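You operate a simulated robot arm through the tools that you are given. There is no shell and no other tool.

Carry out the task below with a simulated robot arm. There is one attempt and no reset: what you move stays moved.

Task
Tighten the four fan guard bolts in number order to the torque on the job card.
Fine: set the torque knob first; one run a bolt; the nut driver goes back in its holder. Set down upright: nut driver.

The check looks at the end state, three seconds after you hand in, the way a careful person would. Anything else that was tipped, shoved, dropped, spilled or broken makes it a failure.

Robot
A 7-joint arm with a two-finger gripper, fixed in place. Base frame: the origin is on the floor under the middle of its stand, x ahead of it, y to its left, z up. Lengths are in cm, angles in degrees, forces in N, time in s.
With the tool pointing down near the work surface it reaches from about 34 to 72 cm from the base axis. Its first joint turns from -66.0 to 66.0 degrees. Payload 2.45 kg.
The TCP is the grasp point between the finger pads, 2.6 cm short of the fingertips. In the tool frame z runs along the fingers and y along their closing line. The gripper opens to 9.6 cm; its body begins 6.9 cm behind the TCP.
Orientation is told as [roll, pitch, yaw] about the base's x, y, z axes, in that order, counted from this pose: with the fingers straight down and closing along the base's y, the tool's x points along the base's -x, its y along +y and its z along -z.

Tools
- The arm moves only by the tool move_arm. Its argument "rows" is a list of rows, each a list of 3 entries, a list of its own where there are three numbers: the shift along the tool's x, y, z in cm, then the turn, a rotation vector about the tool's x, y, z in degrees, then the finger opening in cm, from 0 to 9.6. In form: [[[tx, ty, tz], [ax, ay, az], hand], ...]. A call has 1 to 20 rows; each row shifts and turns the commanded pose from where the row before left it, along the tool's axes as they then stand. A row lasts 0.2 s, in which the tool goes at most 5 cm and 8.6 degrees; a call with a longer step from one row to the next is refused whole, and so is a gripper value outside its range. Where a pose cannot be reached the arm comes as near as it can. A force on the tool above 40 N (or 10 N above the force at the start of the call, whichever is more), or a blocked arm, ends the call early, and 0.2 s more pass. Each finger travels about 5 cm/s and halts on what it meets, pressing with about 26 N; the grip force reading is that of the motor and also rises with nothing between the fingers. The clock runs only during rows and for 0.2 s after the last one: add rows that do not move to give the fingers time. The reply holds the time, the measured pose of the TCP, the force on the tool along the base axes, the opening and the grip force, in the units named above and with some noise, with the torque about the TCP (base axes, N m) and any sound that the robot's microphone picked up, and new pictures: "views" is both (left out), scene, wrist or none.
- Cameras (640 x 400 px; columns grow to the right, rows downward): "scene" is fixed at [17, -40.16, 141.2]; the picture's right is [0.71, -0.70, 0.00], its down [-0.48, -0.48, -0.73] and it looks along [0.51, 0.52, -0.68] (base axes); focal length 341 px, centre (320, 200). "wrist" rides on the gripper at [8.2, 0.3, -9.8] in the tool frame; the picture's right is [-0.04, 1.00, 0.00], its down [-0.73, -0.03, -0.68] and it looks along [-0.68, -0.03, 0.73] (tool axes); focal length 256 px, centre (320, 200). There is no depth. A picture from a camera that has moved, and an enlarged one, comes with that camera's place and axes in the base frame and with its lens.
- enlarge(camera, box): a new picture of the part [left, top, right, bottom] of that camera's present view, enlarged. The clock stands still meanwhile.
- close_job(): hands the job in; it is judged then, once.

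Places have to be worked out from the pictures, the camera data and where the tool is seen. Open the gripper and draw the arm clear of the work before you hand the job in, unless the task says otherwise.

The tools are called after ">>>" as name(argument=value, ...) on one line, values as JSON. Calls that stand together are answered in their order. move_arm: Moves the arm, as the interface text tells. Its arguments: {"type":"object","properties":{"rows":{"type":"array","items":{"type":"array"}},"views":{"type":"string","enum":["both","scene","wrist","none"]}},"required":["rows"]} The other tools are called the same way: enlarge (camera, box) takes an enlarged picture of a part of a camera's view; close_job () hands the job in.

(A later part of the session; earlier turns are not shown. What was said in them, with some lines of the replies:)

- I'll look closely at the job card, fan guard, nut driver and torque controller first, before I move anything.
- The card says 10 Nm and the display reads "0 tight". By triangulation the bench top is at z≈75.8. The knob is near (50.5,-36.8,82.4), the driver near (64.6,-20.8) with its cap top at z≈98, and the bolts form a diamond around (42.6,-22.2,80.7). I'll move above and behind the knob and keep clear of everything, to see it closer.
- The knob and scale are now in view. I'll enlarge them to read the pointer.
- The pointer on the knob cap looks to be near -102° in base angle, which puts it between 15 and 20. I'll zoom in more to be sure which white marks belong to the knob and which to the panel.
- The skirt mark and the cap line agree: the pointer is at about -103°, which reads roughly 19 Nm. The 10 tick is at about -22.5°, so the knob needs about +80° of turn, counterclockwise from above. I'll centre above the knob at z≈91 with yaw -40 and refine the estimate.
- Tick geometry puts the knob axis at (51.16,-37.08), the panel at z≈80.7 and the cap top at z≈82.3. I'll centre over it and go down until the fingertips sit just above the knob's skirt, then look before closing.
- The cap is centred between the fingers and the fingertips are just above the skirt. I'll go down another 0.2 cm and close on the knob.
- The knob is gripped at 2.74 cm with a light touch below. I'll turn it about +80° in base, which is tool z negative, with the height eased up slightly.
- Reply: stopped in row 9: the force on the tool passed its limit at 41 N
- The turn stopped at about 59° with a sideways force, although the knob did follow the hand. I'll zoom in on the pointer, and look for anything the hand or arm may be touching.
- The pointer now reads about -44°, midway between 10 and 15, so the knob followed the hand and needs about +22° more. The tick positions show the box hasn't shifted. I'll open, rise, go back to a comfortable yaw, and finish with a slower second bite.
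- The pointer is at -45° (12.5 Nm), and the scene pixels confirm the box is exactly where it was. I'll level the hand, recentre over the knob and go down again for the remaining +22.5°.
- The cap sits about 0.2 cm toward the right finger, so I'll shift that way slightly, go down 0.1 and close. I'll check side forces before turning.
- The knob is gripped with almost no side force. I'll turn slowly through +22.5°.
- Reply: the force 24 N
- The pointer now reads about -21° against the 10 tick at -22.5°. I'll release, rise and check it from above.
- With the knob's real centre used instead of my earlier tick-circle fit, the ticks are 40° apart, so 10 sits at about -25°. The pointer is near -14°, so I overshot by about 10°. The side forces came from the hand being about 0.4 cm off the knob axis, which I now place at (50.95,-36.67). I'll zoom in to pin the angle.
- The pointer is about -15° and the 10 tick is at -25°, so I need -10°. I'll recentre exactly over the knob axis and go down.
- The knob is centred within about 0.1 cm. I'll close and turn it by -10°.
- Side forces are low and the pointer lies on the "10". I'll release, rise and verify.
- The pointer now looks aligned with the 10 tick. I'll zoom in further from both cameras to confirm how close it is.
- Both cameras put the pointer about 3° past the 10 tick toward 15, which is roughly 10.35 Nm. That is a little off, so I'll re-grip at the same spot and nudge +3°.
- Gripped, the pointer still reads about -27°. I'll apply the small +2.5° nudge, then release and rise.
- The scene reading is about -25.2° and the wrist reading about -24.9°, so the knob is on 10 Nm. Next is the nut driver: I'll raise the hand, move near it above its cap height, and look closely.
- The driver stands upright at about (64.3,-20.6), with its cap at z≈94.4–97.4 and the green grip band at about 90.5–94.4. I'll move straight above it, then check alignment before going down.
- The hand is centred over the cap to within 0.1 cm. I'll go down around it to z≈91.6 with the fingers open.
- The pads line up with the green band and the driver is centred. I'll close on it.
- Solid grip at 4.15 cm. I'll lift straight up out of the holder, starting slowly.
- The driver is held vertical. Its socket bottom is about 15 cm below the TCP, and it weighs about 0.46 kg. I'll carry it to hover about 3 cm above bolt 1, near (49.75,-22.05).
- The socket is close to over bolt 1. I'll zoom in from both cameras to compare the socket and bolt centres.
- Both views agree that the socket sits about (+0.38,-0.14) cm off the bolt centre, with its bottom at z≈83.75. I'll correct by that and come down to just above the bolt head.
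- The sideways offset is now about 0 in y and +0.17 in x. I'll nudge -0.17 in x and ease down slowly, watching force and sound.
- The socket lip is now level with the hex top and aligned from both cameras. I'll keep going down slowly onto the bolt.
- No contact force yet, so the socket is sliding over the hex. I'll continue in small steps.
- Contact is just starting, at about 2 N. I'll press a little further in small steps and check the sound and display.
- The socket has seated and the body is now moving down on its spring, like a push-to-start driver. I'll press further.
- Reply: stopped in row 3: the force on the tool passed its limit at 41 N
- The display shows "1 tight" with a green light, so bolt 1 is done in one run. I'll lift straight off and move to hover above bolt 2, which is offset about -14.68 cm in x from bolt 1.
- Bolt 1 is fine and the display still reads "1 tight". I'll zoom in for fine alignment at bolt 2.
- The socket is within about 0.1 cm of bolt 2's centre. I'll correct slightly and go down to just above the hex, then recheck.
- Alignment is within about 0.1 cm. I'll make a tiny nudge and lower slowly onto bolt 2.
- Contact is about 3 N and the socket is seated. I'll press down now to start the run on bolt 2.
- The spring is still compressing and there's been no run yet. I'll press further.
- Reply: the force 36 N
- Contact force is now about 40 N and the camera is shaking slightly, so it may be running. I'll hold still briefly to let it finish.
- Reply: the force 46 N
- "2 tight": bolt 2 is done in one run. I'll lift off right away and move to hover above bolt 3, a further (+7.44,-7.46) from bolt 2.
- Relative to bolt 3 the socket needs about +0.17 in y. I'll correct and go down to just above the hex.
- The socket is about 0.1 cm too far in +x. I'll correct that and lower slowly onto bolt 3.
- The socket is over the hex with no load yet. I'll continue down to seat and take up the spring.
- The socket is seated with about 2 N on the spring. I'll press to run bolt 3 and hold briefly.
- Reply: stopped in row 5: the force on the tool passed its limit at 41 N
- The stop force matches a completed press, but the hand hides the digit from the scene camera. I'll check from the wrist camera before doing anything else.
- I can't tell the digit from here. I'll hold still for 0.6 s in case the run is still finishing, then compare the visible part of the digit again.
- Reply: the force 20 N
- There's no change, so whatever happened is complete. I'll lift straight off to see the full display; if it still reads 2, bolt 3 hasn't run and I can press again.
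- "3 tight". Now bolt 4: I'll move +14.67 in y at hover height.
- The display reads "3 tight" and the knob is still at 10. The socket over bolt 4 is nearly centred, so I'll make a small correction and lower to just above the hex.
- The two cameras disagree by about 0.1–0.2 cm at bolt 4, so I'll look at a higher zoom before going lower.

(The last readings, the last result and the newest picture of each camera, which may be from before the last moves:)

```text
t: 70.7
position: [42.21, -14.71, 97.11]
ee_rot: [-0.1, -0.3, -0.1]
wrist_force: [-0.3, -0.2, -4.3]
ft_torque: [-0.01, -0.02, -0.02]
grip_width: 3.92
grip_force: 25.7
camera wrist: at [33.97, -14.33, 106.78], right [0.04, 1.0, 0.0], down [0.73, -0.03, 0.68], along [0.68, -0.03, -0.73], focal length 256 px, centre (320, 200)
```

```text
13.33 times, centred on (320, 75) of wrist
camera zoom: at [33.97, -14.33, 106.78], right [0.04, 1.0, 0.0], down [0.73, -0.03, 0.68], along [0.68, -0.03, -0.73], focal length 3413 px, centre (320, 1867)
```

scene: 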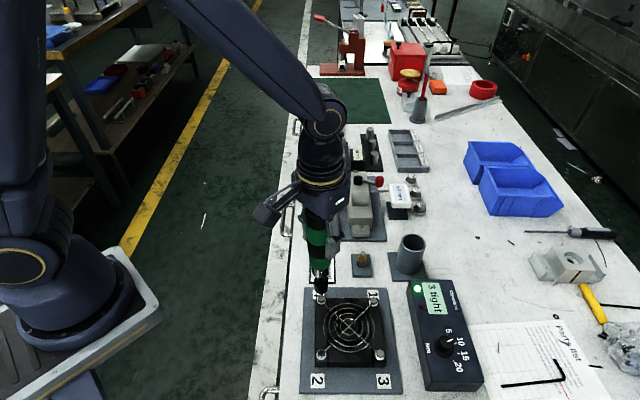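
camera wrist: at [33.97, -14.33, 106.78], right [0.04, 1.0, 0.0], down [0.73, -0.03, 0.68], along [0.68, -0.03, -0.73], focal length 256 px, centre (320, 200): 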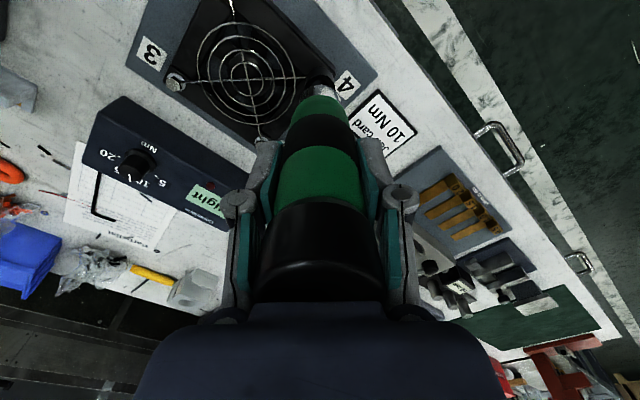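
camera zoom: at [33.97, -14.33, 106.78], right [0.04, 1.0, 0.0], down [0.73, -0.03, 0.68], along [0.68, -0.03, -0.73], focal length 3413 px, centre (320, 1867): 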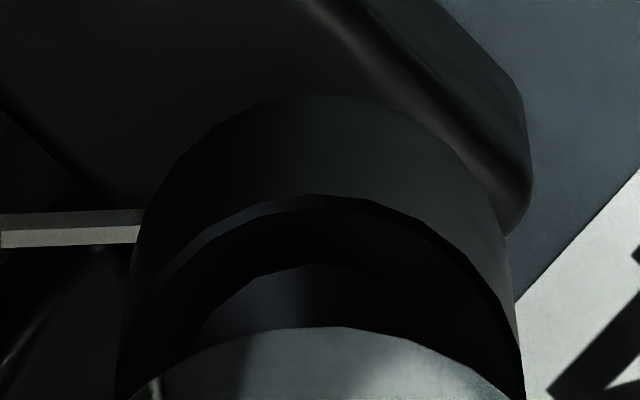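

The offset is only about 0.07 cm, which is fine. I'll lower onto bolt 4 with a tiny nudge.

>>> move_arm(rows=[[[-0.04, 0.0, 0.1], [0, 0, 0], 2.5], [[0, 0, 0.2], [0, 0, 0], 2.5], [[0, 0, 0.2], [0, 0, 0], 2.5], [[0, 0, 0.2], [0, 0, 0], 2.5], [[0, 0, 0.2], [0, 0, 0], 2.5], [[0, 0, 0.2], [0, 0, 0], 2.5], [[0, 0, 0.1], [0, 0, 0], 2.5], [[0, 0, 0], [0, 0, 0], 2.5]], views="scene")

>>> enlarge(camera="scene", box=[296, 258, 344, 308])

```text
t: 72.5
position: [42.16, -14.68, 95.97]
ee_rot: [0.1, -0.3, 0.1]
wrist_force: [0.3, 0.3, -4.0]
ft_torque: [-0.02, -0.03, 0.0]
grip_width: 3.93
grip_force: 26.0
```

scene: 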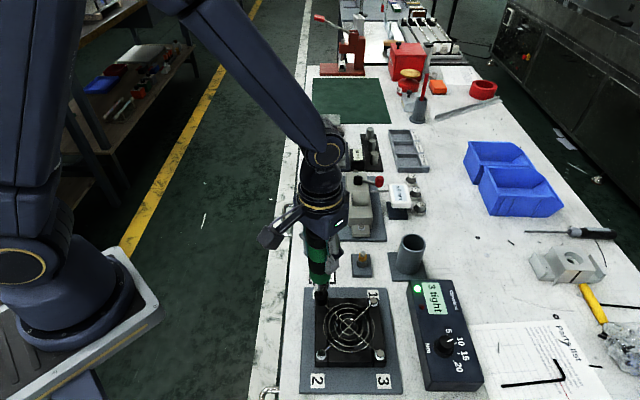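

```text
8.00 times, centred on (320, 283) of scene
camera zoom: at [17.0, -40.17, 141.19], right [0.71, -0.7, 0.0], down [-0.48, -0.48, -0.73], along [0.51, 0.52, -0.68], focal length 2730 px, centre (320, -464)
```

zoom: 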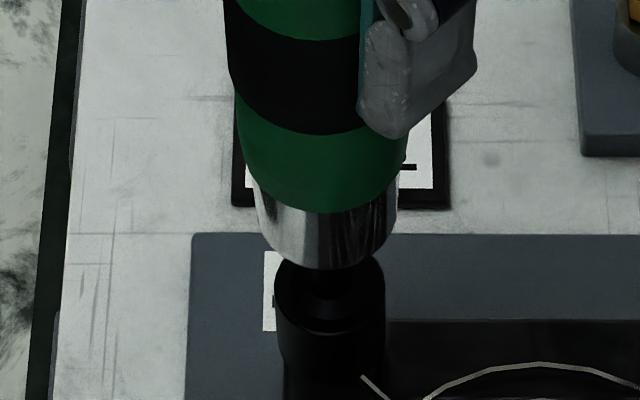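

The socket is passing over the hex with no load. I'll continue to seat it.

>>> move_arm(rows=[[[0, 0, 0.15], [0, 0, 0], 2.5], [[0, 0, 0.15], [0, 0, 0], 2.5], [[0, 0, 0.15], [0, 0, 0], 2.5], [[0, 0, 0.1], [0, 0, 0], 2.5], [[0, 0, 0], [0, 0, 0], 2.5]], views="none")

>>> enlarge(camera="scene", box=[300, 260, 460, 320])

```text
t: 73.7
position: [42.19, -14.69, 95.4]
ee_rot: [0.0, -0.4, 0.0]
wrist_force: [0.3, 0.2, -1.3]
ft_torque: [0.06, -0.01, -0.03]
grip_width: 3.92
grip_force: 25.8
```

```text
4.00 times, centred on (380, 290) of scene
camera zoom: at [17.0, -40.16, 141.19], right [0.71, -0.7, 0.0], down [-0.48, -0.48, -0.73], along [0.51, 0.52, -0.68], focal length 1365 px, centre (80, -160)
```

zoom: 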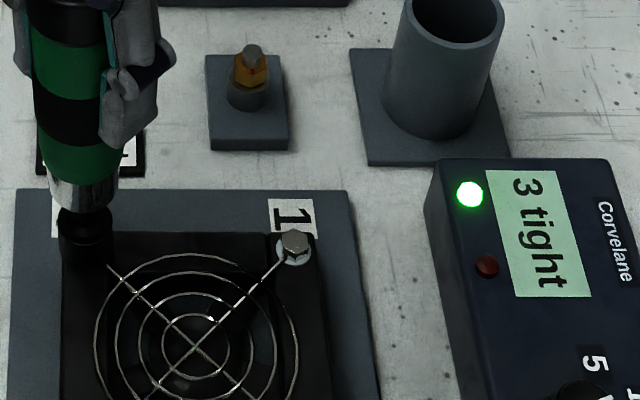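

Seated with light spring contact. I'll press to run bolt 4.

>>> move_arm(rows=[[[0, 0, 0.12], [0, 0, 0], 2.5], [[0, 0, 0.12], [0, 0, 0], 2.5], [[0, 0, 0.12], [0, 0, 0], 2.5], [[0, 0, 0.06], [0, 0, 0], 2.5], [[0, 0, 0], [0, 0, 0], 2.5]], views="scene")

>>> enlarge(camera="scene", box=[400, 270, 460, 320])

```text
t: 74.9
position: [42.19, -14.61, 95.13]
ee_rot: [-0.1, -0.6, 0.0]
wrist_force: [-3.3, 1.4, 12.4]
ft_torque: [0.23, 0.54, -0.04]
grip_width: 3.91
grip_force: 25.4
stopped in row 5: the force on the tool passed its limit at 41 N (the readings are from after the stop); the commanded pose is now the measured one
```

scene: 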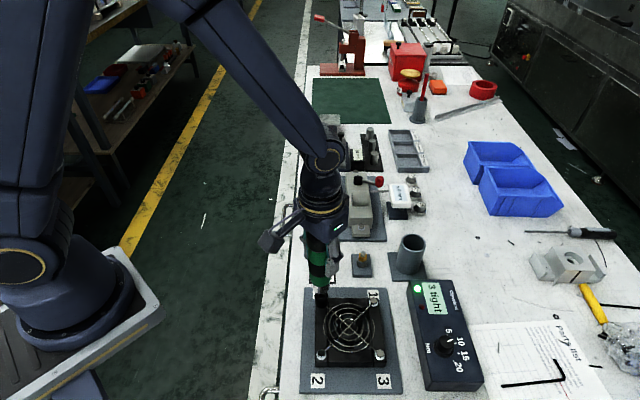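

```text
8.00 times, centred on (430, 295) of scene
camera zoom: at [16.97, -40.15, 141.2], right [0.71, -0.7, 0.0], down [-0.48, -0.48, -0.73], along [0.51, 0.52, -0.68], focal length 2730 px, centre (-560, -560)
```

zoom: 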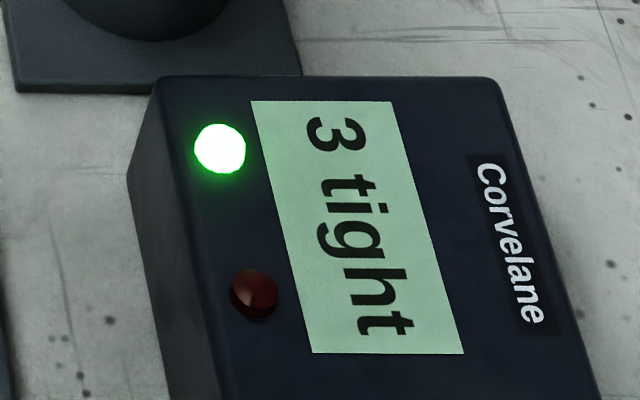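

Still 3 at this instant; the press may take a moment, as with the others. I'll hold still and check again.

>>> move_arm(rows=[[[0, 0, 0], [0, 0, 0], 2.5], [[0, 0, 0], [0, 0, 0], 2.5]], views="none")

>>> enlarge(camera="scene", box=[400, 270, 460, 320])

```text
t: 75.5
position: [42.25, -14.69, 95.13]
ee_rot: [-0.1, -0.5, 0.0]
wrist_force: [-5.9, 2.5, 20.4]
ft_torque: [0.36, 0.86, -0.05]
grip_width: 3.91
grip_force: 26.0
```

```text
8.00 times, centred on (430, 295) of scene
camera zoom: at [16.96, -40.15, 141.21], right [0.71, -0.7, 0.0], down [-0.48, -0.48, -0.73], along [0.51, 0.52, -0.68], focal length 2730 px, centre (-560, -560)
```

zoom: 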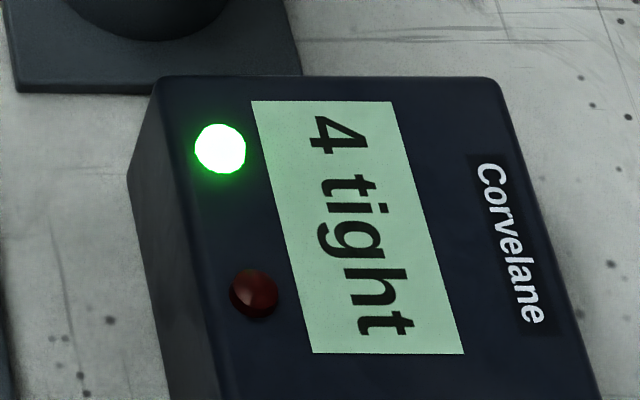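

"4 tight" with the green light, so all four are done in order. I'll lift off, raise the driver to clear everything, and carry it back over its holder at about (64.35,-20.6).

>>> move_arm(rows=[[[0, 0, -0.5], [0, 0, 0], 2.5], [[0, 0, -1.5], [0, 0, 0], 2.5], [[0, 0, -2.5], [0, 0, 0], 2.5], [[0, 0, -3], [0, 0, 0], 2.5], [[0, 0, -2.6], [0, 0, 0], 2.5], [[-2.77, -0.74, 0], [0, 0, 0], 2.5], [[-2.77, -0.74, 0], [0, 0, 0], 2.5], [[-2.77, -0.74, 0], [0, 0, 0], 2.5], [[-2.77, -0.74, 0], [0, 0, 0], 2.5], [[-2.77, -0.74, 0], [0, 0, 0], 2.5], [[-2.77, -0.74, 0], [0, 0, 0], 2.5], [[-2.77, -0.74, 0], [0, 0, 0], 2.5], [[-2.76, -0.74, 0], [0, 0, 0], 2.5], [[0, 0, 0], [0, 0, 0], 2.5], [[0, 0, 0], [0, 0, 0], 2.5]], views="both")

>>> enlarge(camera="scene", box=[370, 160, 470, 290])

>>> enlarge(camera="wrist", box=[270, 0, 370, 110])

>>> enlarge(camera="scene", box=[300, 260, 480, 390])

```text
t: 78.7
position: [64.26, -20.41, 105.37]
ee_rot: [-0.1, -0.5, 0.0]
wrist_force: [-0.2, 0.4, -3.9]
ft_torque: [0.03, -0.02, 0.01]
grip_width: 3.92
grip_force: 26.1
camera wrist: at [56.12, -20.19, 115.04], right [0.04, 1.0, 0.0], down [0.73, -0.03, 0.68], along [0.68, -0.03, -0.73], focal length 256 px, centre (320, 200)
```

scene: 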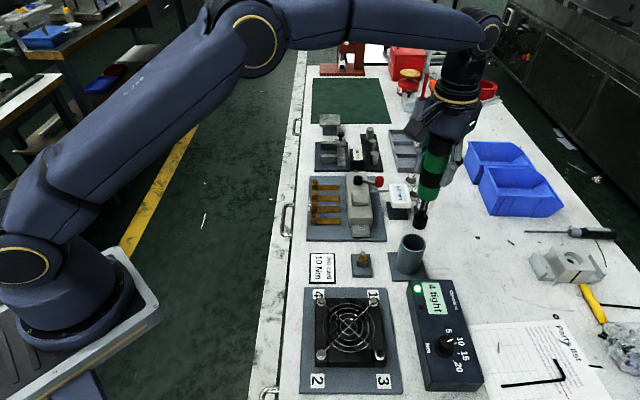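
wrist: 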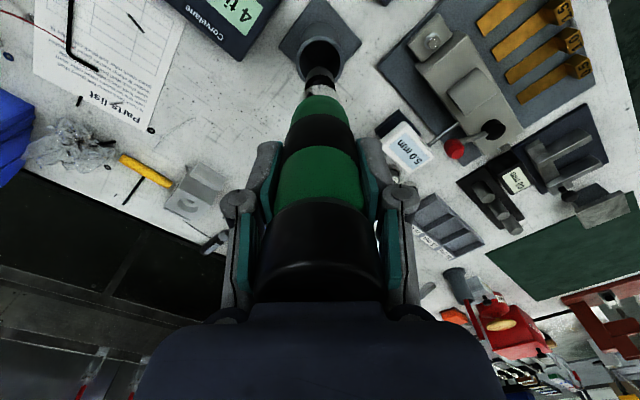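

```text
3.08 times, centred on (420, 225) of scene
camera zoom: at [17.01, -40.17, 141.19], right [0.71, -0.7, 0.0], down [-0.48, -0.48, -0.73], along [0.51, 0.52, -0.68], focal length 1050 px, centre (12, 123)
```

zoom: 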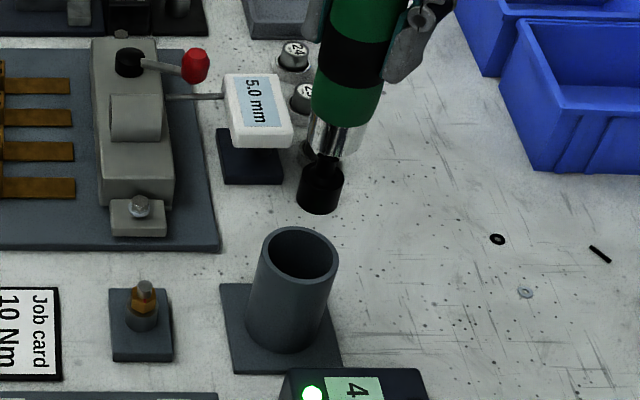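

```text
3.64 times, centred on (320, 55) of wrist
camera zoom: at [56.12, -20.19, 115.04], right [0.04, 1.0, 0.0], down [0.73, -0.03, 0.68], along [0.68, -0.03, -0.73], focal length 931 px, centre (320, 727)
```

zoom: 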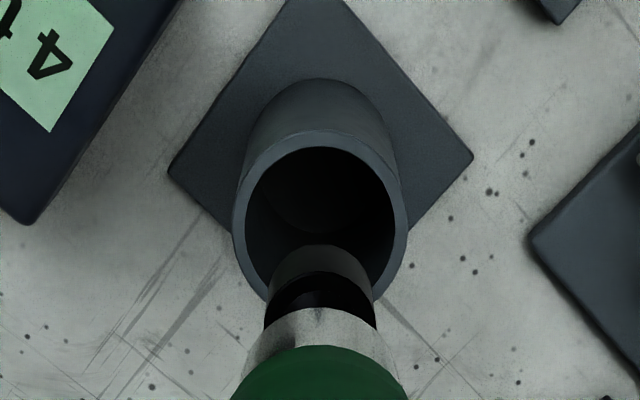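

```text
3.08 times, centred on (390, 325) of scene
camera zoom: at [17.01, -40.17, 141.19], right [0.71, -0.7, 0.0], down [-0.48, -0.48, -0.73], along [0.51, 0.52, -0.68], focal length 1050 px, centre (105, -185)
```

zoom: 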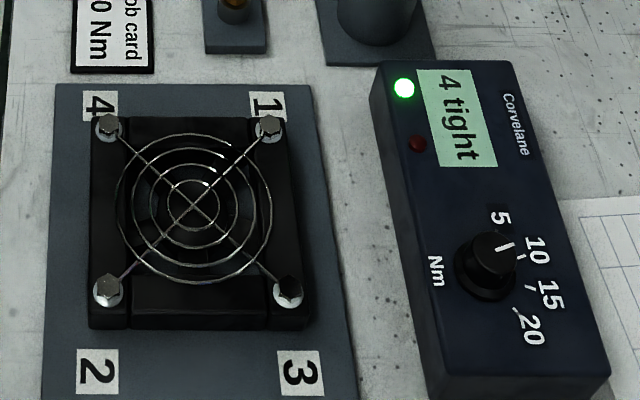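

The controller shows 4 tight, and the socket sits over the holder opening in the same relative position as when I lifted it out. I'll level the slight pitch drift and go down to just above the rim, then verify.

>>> move_arm(rows=[[[-0.08, 0, 0], [0, 0.3, 0], 2.5], [[0, 0, 1.5], [0, 0, 0], 2.5], [[0, 0, 1.5], [0, 0, 0], 2.5], [[0, 0, 1.5], [0, 0, 0], 2.5], [[0, 0, 0.7], [0, 0, 0], 2.5], [[0, 0, 0], [0, 0, 0], 2.5], [[0, 0, 0], [0, 0, 0], 2.5]], views="both")

>>> enlarge(camera="scene", box=[380, 200, 450, 290])

>>> enlarge(camera="wrist", box=[270, 0, 370, 110])

```text
t: 80.3
position: [64.39, -20.63, 100.14]
ee_rot: [-0.1, -0.2, 0.0]
wrist_force: [-0.1, 0.0, -5.4]
ft_torque: [-0.02, 0.0, 0.02]
grip_width: 3.9
grip_force: 26.4
camera wrist: at [56.22, -20.27, 109.84], right [0.04, 1.0, 0.0], down [0.73, -0.03, 0.68], along [0.68, -0.03, -0.73], focal length 256 px, centre (320, 200)
```

scene: 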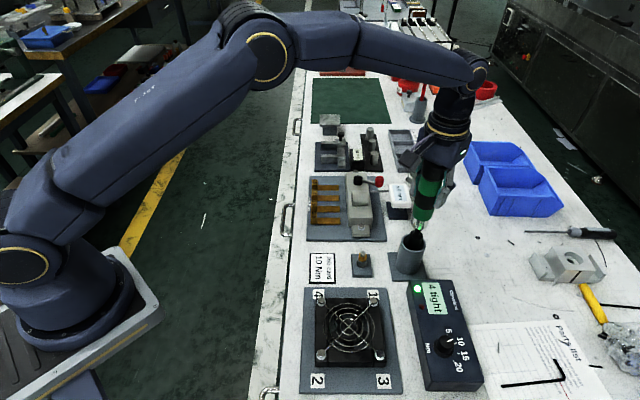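
wrist: 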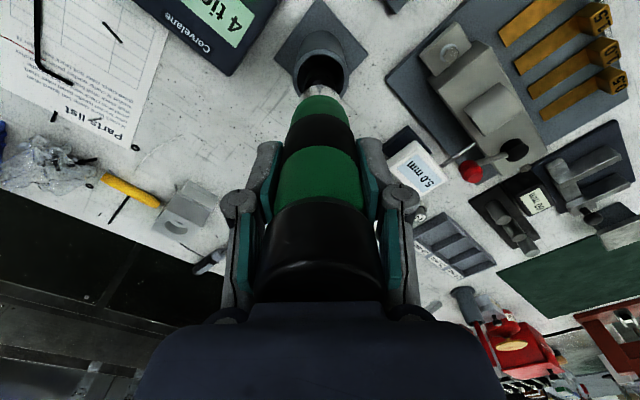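

```text
4.44 times, centred on (415, 245) of scene
camera zoom: at [17.0, -40.17, 141.19], right [0.71, -0.7, 0.0], down [-0.48, -0.48, -0.73], along [0.51, 0.52, -0.68], focal length 1517 px, centre (-102, 0)
```

zoom: 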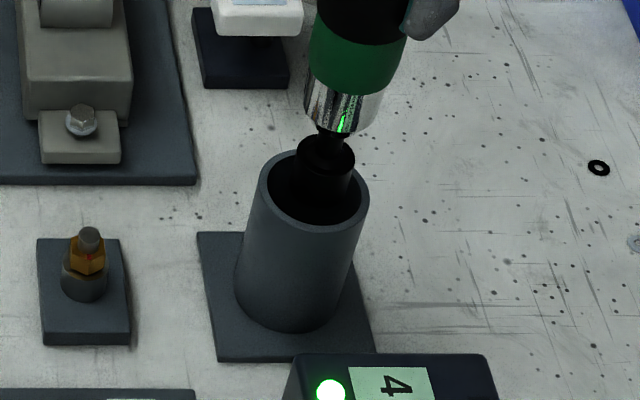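

```text
3.64 times, centred on (320, 55) of wrist
camera zoom: at [56.22, -20.27, 109.84], right [0.04, 1.0, 0.0], down [0.73, -0.03, 0.68], along [0.68, -0.03, -0.73], focal length 931 px, centre (320, 727)
```

zoom: 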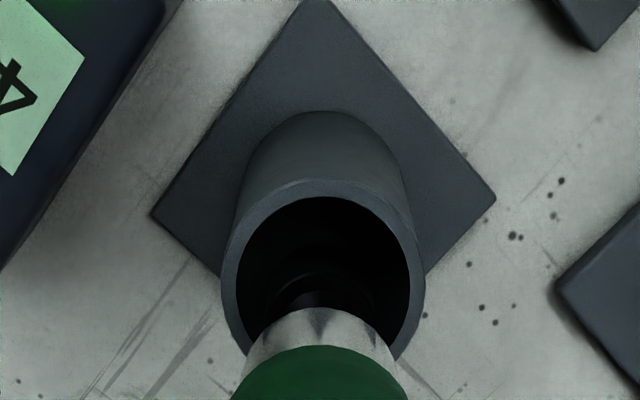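

The socket is inside the holder opening and centred within about 0.1 cm. I'll lower gently and watch the forces.

>>> move_arm(rows=[[[0, 0, 0.6], [0, 0, 0], 2.5], [[0, 0, 0.6], [0, 0, 0], 2.5], [[0, 0, 0.6], [0, 0, 0], 2.5], [[0, 0, 0.6], [0, 0, 0], 2.5], [[0, 0, 0.6], [0, 0, 0], 2.5], [[0, 0, 0.6], [0, 0, 0], 2.5], [[0, 0, 0], [0, 0, 0], 2.5]], views="wrist")

>>> enlarge(camera="scene", box=[380, 200, 450, 290])

>>> enlarge(camera="wrist", box=[270, 20, 370, 130])

```text
t: 81.9
position: [64.36, -20.49, 96.6]
ee_rot: [0.0, -0.3, 0.0]
wrist_force: [-1.3, 0.2, -4.6]
ft_torque: [-0.01, 0.02, 0.0]
grip_width: 3.93
grip_force: 25.5
camera wrist: at [56.26, -20.29, 106.27], right [0.04, 1.0, 0.0], down [0.73, -0.03, 0.68], along [0.68, -0.03, -0.73], focal length 256 px, centre (320, 200)
```

wrist: 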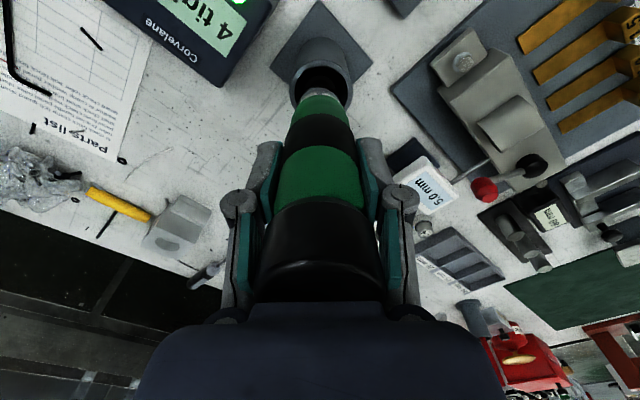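

```text
4.44 times, centred on (415, 245) of scene
camera zoom: at [17.0, -40.17, 141.19], right [0.71, -0.7, 0.0], down [-0.48, -0.48, -0.73], along [0.51, 0.52, -0.68], focal length 1517 px, centre (-102, 0)
```

zoom: 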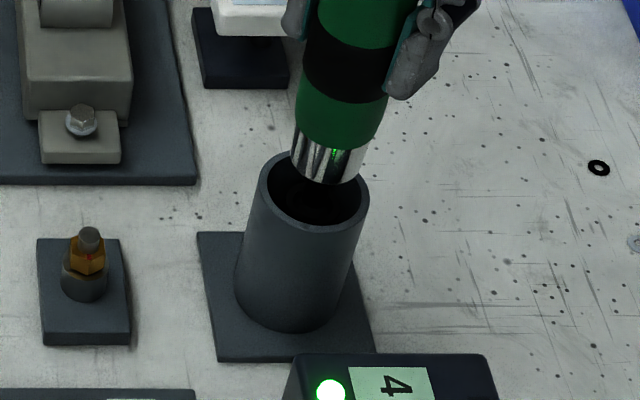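

```text
3.64 times, centred on (320, 75) of wrist
camera zoom: at [56.26, -20.29, 106.27], right [0.04, 1.0, 0.0], down [0.73, -0.03, 0.68], along [0.68, -0.03, -0.73], focal length 931 px, centre (320, 654)
```

zoom: 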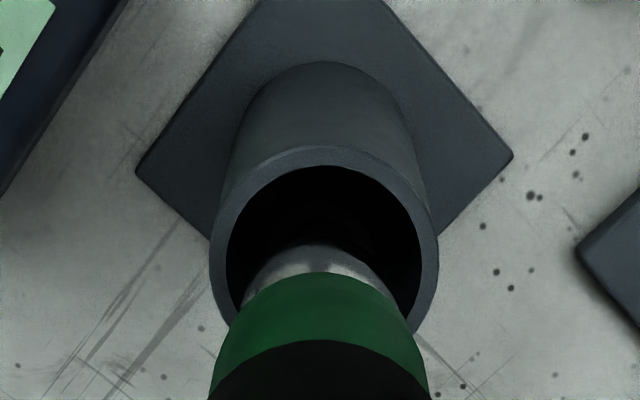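

The driver is still centred in the opening and there's no contact force. I'll keep lowering.

>>> move_arm(rows=[[[-0.05, 0, 0.5], [0, 0, 0], 2.5], [[0, 0, 0.5], [0, 0, 0], 2.5], [[0, 0, 0.5], [0, 0, 0], 2.5], [[0, 0, 0.5], [0, 0, 0], 2.5], [[0, 0, 0.5], [0, 0, 0], 2.5], [[0, 0, 0.5], [0, 0, 0], 2.5], [[0, 0, 0], [0, 0, 0], 2.5]], views="wrist")

>>> enlarge(camera="scene", box=[380, 200, 450, 290])

>>> enlarge(camera="wrist", box=[270, 40, 370, 150])

```text
t: 83.5
position: [64.49, -20.55, 93.55]
ee_rot: [-0.2, -0.2, 0.1]
wrist_force: [-0.3, -1.0, -4.3]
ft_torque: [0.01, 0.01, -0.03]
grip_width: 3.91
grip_force: 25.8
camera wrist: at [56.35, -20.3, 103.25], right [0.04, 1.0, 0.0], down [0.73, -0.03, 0.68], along [0.68, -0.03, -0.73], focal length 256 px, centre (320, 200)
```

wrist: 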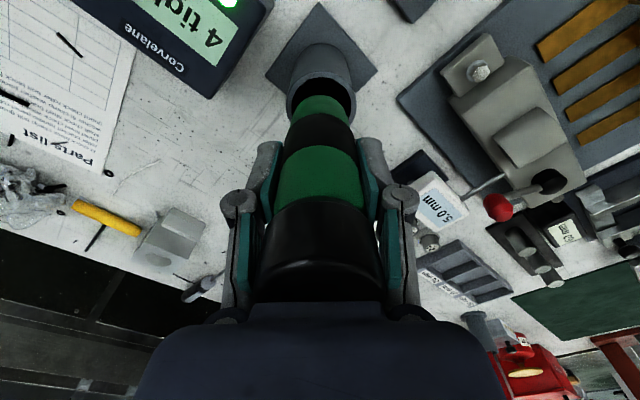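

```text
4.44 times, centred on (415, 245) of scene
camera zoom: at [17.0, -40.17, 141.19], right [0.71, -0.7, 0.0], down [-0.48, -0.48, -0.73], along [0.51, 0.52, -0.68], focal length 1517 px, centre (-102, 0)
```

zoom: 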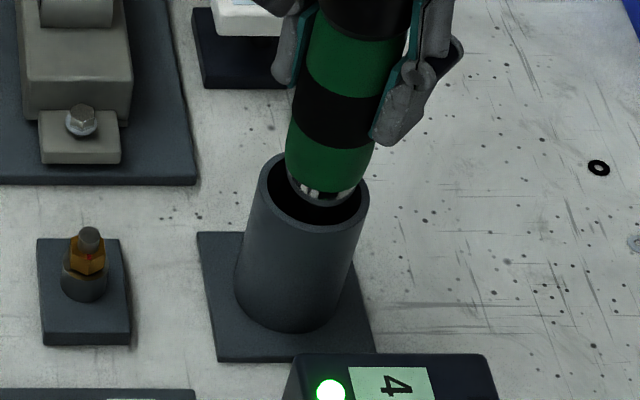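

```text
3.64 times, centred on (320, 95) of wrist
camera zoom: at [56.35, -20.3, 103.25], right [0.04, 1.0, 0.0], down [0.73, -0.03, 0.68], along [0.68, -0.03, -0.73], focal length 931 px, centre (320, 582)
```

zoom: 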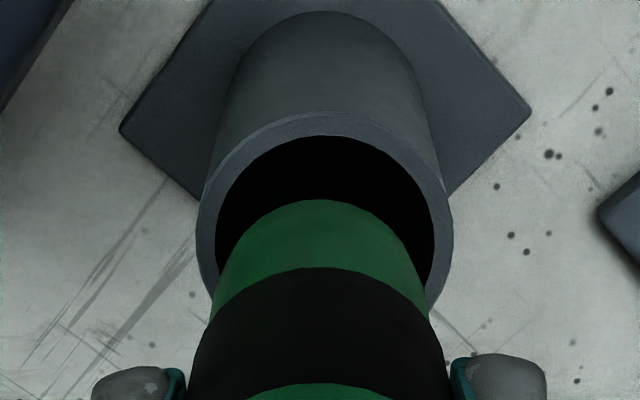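

The body is entering the holder, with the hole about 0.1 cm to +y of it. I'll nudge over and keep lowering until it touches the holder floor, expected near TCP z≈91.6.

>>> move_arm(rows=[[[0, 0.07, 0.3], [0, 0, 0], 2.5], [[0, 0, 0.3], [0, 0, 0], 2.5], [[0, 0, 0.3], [0, 0, 0], 2.5], [[0, 0, 0.3], [0, 0, 0], 2.5], [[0, 0, 0.3], [0, 0, 0], 2.5], [[0, 0, 0], [0, 0, 0], 2.5]], views="wrist")

>>> enlarge(camera="wrist", box=[270, 40, 370, 150])

```text
t: 84.9
position: [64.5, -20.54, 92.07]
ee_rot: [-0.1, -0.1, 0.0]
wrist_force: [0.2, -0.3, -5.3]
ft_torque: [0.01, -0.01, -0.01]
grip_width: 3.92
grip_force: 26.7
camera wrist: at [56.33, -20.22, 101.77], right [0.04, 1.0, 0.0], down [0.73, -0.03, 0.68], along [0.68, -0.03, -0.73], focal length 256 px, centre (320, 200)
```

wrist: 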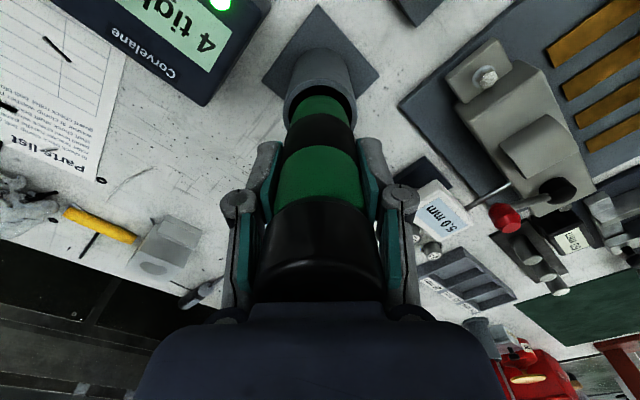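

```text
3.64 times, centred on (320, 95) of wrist
camera zoom: at [56.33, -20.22, 101.77], right [0.04, 1.0, 0.0], down [0.73, -0.03, 0.68], along [0.68, -0.03, -0.73], focal length 931 px, centre (320, 582)
```

zoom: 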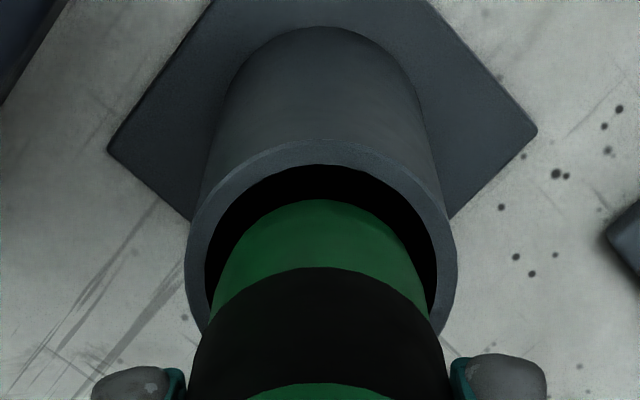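

The driver is well centred with no contact yet. I'll take smaller steps until it touches down.

>>> move_arm(rows=[[[0, 0, 0.15], [0, 0, 0], 2.5], [[0, 0, 0.15], [0, 0, 0], 2.5], [[0, 0, 0.1], [0, 0, 0], 2.5], [[0, 0, 0.1], [0, 0, 0], 2.5], [[0, 0, 0], [0, 0, 0], 2.5]], views="none")

```text
t: 86.1
position: [64.53, -20.48, 91.78]
ee_rot: [0.0, -0.4, -0.1]
wrist_force: [-7.1, 3.2, 26.9]
ft_torque: [0.64, 1.49, -0.01]
grip_width: 3.95
grip_force: 25.5
```

It's on the holder floor with about 31 N, which is more push than it needs. I'll back off right away and check the display.

>>> move_arm(rows=[[[0, 0, -0.3], [0, 0, 0], 2.5], [[0, 0, 0], [0, 0, 0], 2.5]], views="both")

>>> enlarge(camera="scene", box=[380, 200, 460, 320])

```text
t: 86.7
position: [64.51, -20.52, 91.82]
ee_rot: [-0.1, -0.3, 0.0]
wrist_force: [3.7, -1.1, 5.3]
ft_torque: [0.02, -0.37, -0.04]
grip_width: 3.9
grip_force: 25.2
camera wrist: at [56.38, -20.21, 101.51], right [0.04, 1.0, 0.0], down [0.73, -0.03, 0.68], along [0.68, -0.03, -0.73], focal length 256 px, centre (320, 200)
```

scene: 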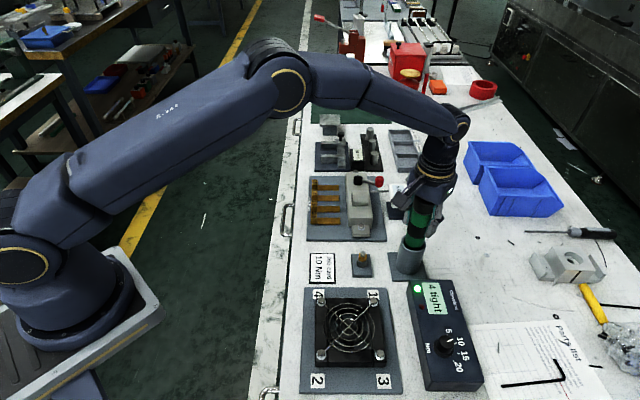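
wrist: 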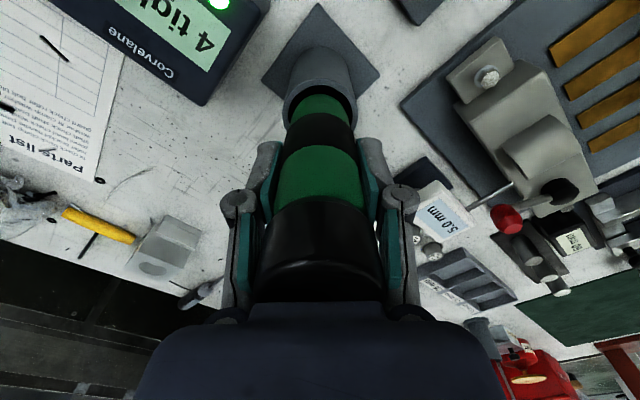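

```text
3.33 times, centred on (420, 260) of scene
camera zoom: at [16.99, -40.16, 141.2], right [0.71, -0.7, 0.0], down [-0.48, -0.48, -0.73], along [0.51, 0.52, -0.68], focal length 1138 px, centre (-13, 0)
```

zoom: 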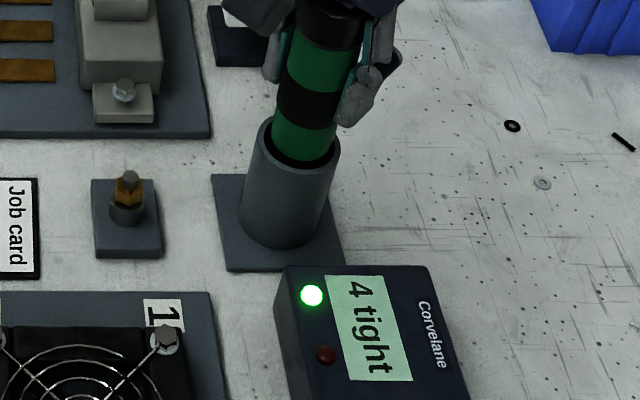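

The driver is seated on the holder floor and the display still shows 4 tight with the green light. I'll open the fingers to release it.

>>> move_arm(rows=[[[0, 0, 0], [0, 0, 0], 4.4], [[0, 0, 0], [0, 0, 0], 5.2], [[0, 0, 0], [0, 0, 0], 6.8], [[0, 0, 0], [0, 0, 0], 8.4], [[0, 0, 0], [0, 0, 0], 9.6], [[0, 0, 0], [0, 0, 0], 9.6], [[0, 0, 0], [0, 0, 0], 9.6]], views="both")

>>> enlarge(camera="wrist", box=[220, 40, 420, 240])

```text
t: 88.3
position: [64.47, -20.57, 91.94]
ee_rot: [-0.1, -0.2, 0.0]
wrist_force: [-0.7, 0.1, 0.2]
ft_torque: [0.01, -0.01, -0.02]
grip_width: 9.61
grip_force: 0.0
camera wrist: at [56.34, -20.22, 101.59], right [0.04, 1.0, 0.0], down [0.73, -0.03, 0.68], along [0.68, -0.03, -0.73], focal length 256 px, centre (320, 200)
```

scene: 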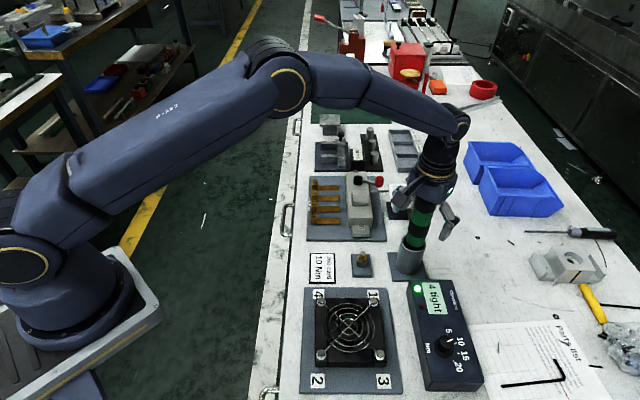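
wrist: 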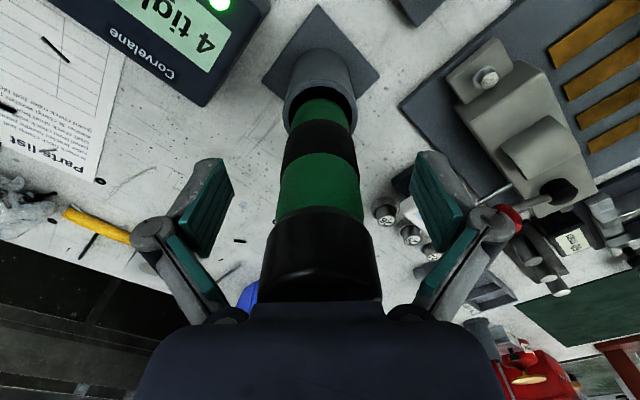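

```text
2.00 times, centred on (320, 140) of wrist
camera zoom: at [56.34, -20.22, 101.59], right [0.04, 1.0, 0.0], down [0.73, -0.03, 0.68], along [0.68, -0.03, -0.73], focal length 512 px, centre (320, 320)
```

zoom: 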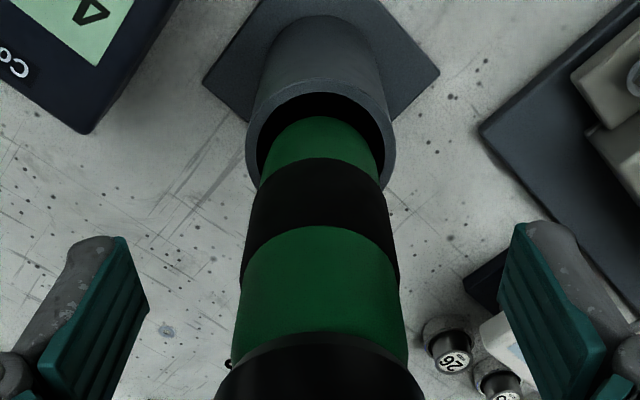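

The driver is free and standing upright in its holder. I'll raise the hand straight up to clear the cap, then move back away from the work.

>>> move_arm(rows=[[[0, 0, -1], [0, 0, 0], 9.6], [[0, 0, -2], [0, 0, 0], 9.6], [[0, 0, -2.5], [0, 0, 0], 9.6], [[0, 0, -3], [0, 0, 0], 9.6], [[0, 0, -3], [0, 0, 0], 9.6], [[0, 0, -3], [0, 0, 0], 9.6], [[1, 0, -3], [0, 0, 0], 9.6], [[3.5, 1, -1], [0, 0, 0], 9.6], [[4, 1.5, 0], [0, 0, 0], 9.6], [[4, 1.5, 0], [0, 0, 0], 9.6], [[4, 1.5, 0], [0, 0, 0], 9.6], [[4, 1.5, 0], [0, 0, 0], 9.6], [[3, 1.5, 0], [0, 0, 0], 9.6], [[0, 0, 0], [0, 0, 0], 9.6], [[0, 0, 0], [0, 0, 0], 9.6]], views="both")

>>> enlarge(camera="scene", box=[290, 170, 490, 400])

>>> enlarge(camera="scene", box=[380, 170, 460, 300])

>>> enlarge(camera="scene", box=[410, 280, 490, 390])

```text
t: 91.5
position: [40.88, -12.08, 110.27]
ee_rot: [0.0, -0.2, 0.0]
wrist_force: [-0.1, 0.0, -0.4]
ft_torque: [-0.01, 0.0, -0.01]
grip_width: 9.6
grip_force: 0.1
camera wrist: at [32.75, -11.7, 119.94], right [0.04, 1.0, 0.0], down [0.73, -0.03, 0.68], along [0.68, -0.03, -0.73], focal length 256 px, centre (320, 200)
```

scene: 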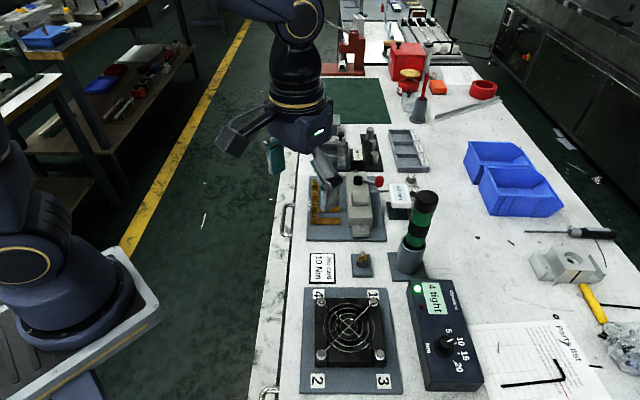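
wrist: 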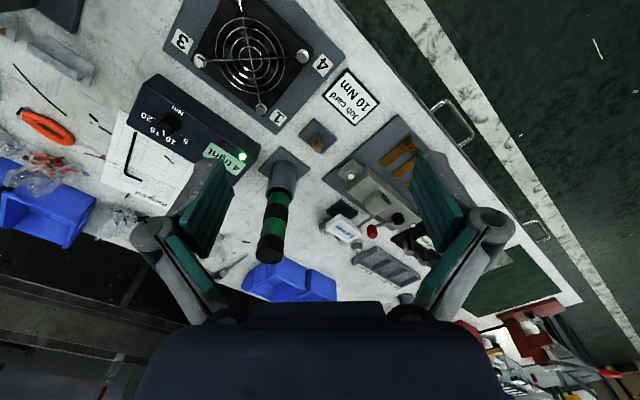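

```text
1.74 times, centred on (390, 285) of scene
camera zoom: at [16.99, -40.16, 141.2], right [0.71, -0.7, 0.0], down [-0.48, -0.48, -0.73], along [0.51, 0.52, -0.68], focal length 594 px, centre (198, 52)
```

zoom: 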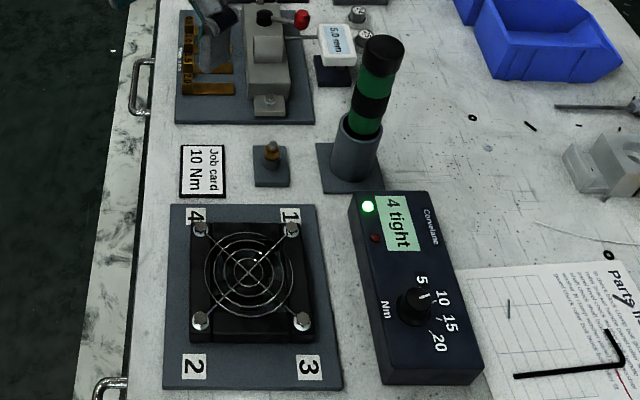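

```text
3.08 times, centred on (420, 235) of scene
camera zoom: at [16.99, -40.16, 141.2], right [0.71, -0.7, 0.0], down [-0.48, -0.48, -0.73], along [0.51, 0.52, -0.68], focal length 1050 px, centre (12, 92)
```

zoom: 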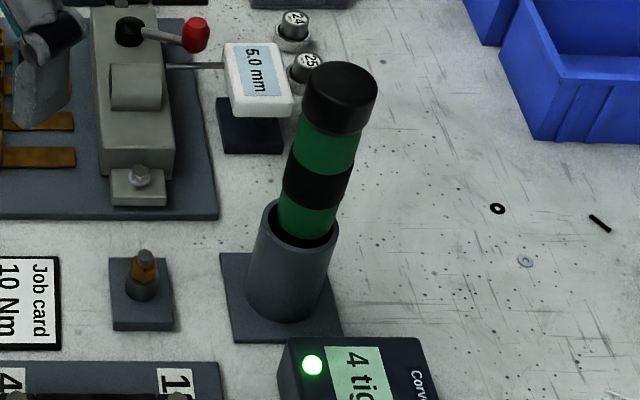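

```text
3.64 times, centred on (450, 335) of scene
camera zoom: at [16.99, -40.16, 141.2], right [0.71, -0.7, 0.0], down [-0.48, -0.48, -0.73], along [0.51, 0.52, -0.68], focal length 1241 px, centre (-153, -291)
```

zoom: 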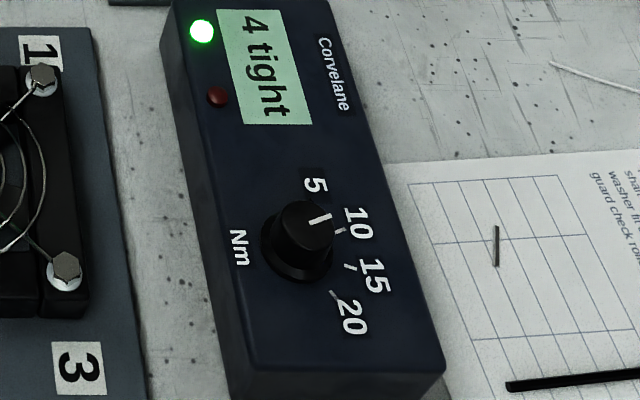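

Everything checks out: 4 tight with the green light, the knob on 10, and the driver upright in its holder at its original place. The hand is open and well above the work. I'll draw it back near the start pose and take a last look before handing in.

>>> move_arm(rows=[[[2.1, 1.7, -2.1], [0, 0, 0], 9.6], [[2.1, 1.8, -2.1], [0, 0, 0], 9.6], [[2.1, 1.8, -2], [0, 0, 0], 9.6], [[0, 0, 0], [0, 0, 0], 9.6], [[0, 0, 0], [0, 0, 0], 9.6]], views="both")

```text
t: 92.7
position: [34.65, -6.48, 116.43]
ee_rot: [-0.1, -0.2, 0.0]
wrist_force: [0.3, 0.4, -0.3]
ft_torque: [0.04, 0.04, -0.02]
grip_width: 9.59
grip_force: 0.1
camera wrist: at [26.42, -6.28, 126.17], right [0.04, 1.0, 0.0], down [0.73, -0.03, 0.68], along [0.68, -0.03, -0.73], focal length 256 px, centre (320, 200)
```

scene: 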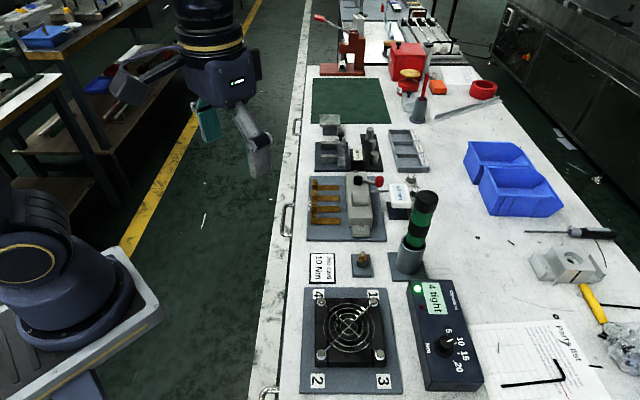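
wrist: 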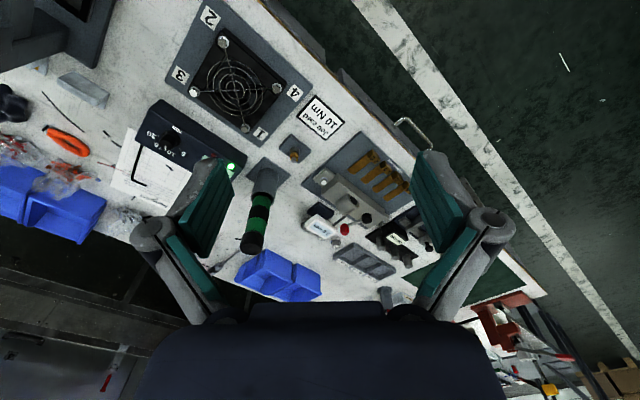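

The arm is back near its start pose with the gripper open. The driver is in its holder, the display reads 4 tight, and nothing else on the bench looks moved. Handing in.

>>> close_job()

```text
The job is handed in.
```

All four fan guard bolts are tightened in order, 1 to 4. The controller counted up one bolt at a time, reads "4 tight" and shows the green light.

- **Torque knob:** I set it to 10 Nm, as on the job card, before running any bolt. It took a few small turns to line the pointer up. In the last close-up before handing in it was still at the 10 mark.
- **Runs:** each bolt was pressed and run once.
- **Nut driver:** it is back in its holder, upright and in its original place. On setting it down I briefly pressed it onto the holder floor with about 31 N. The display didn't change.
- **Bench:** nothing else looks moved in the final pictures. The gripper is open and the arm is back near its start position.
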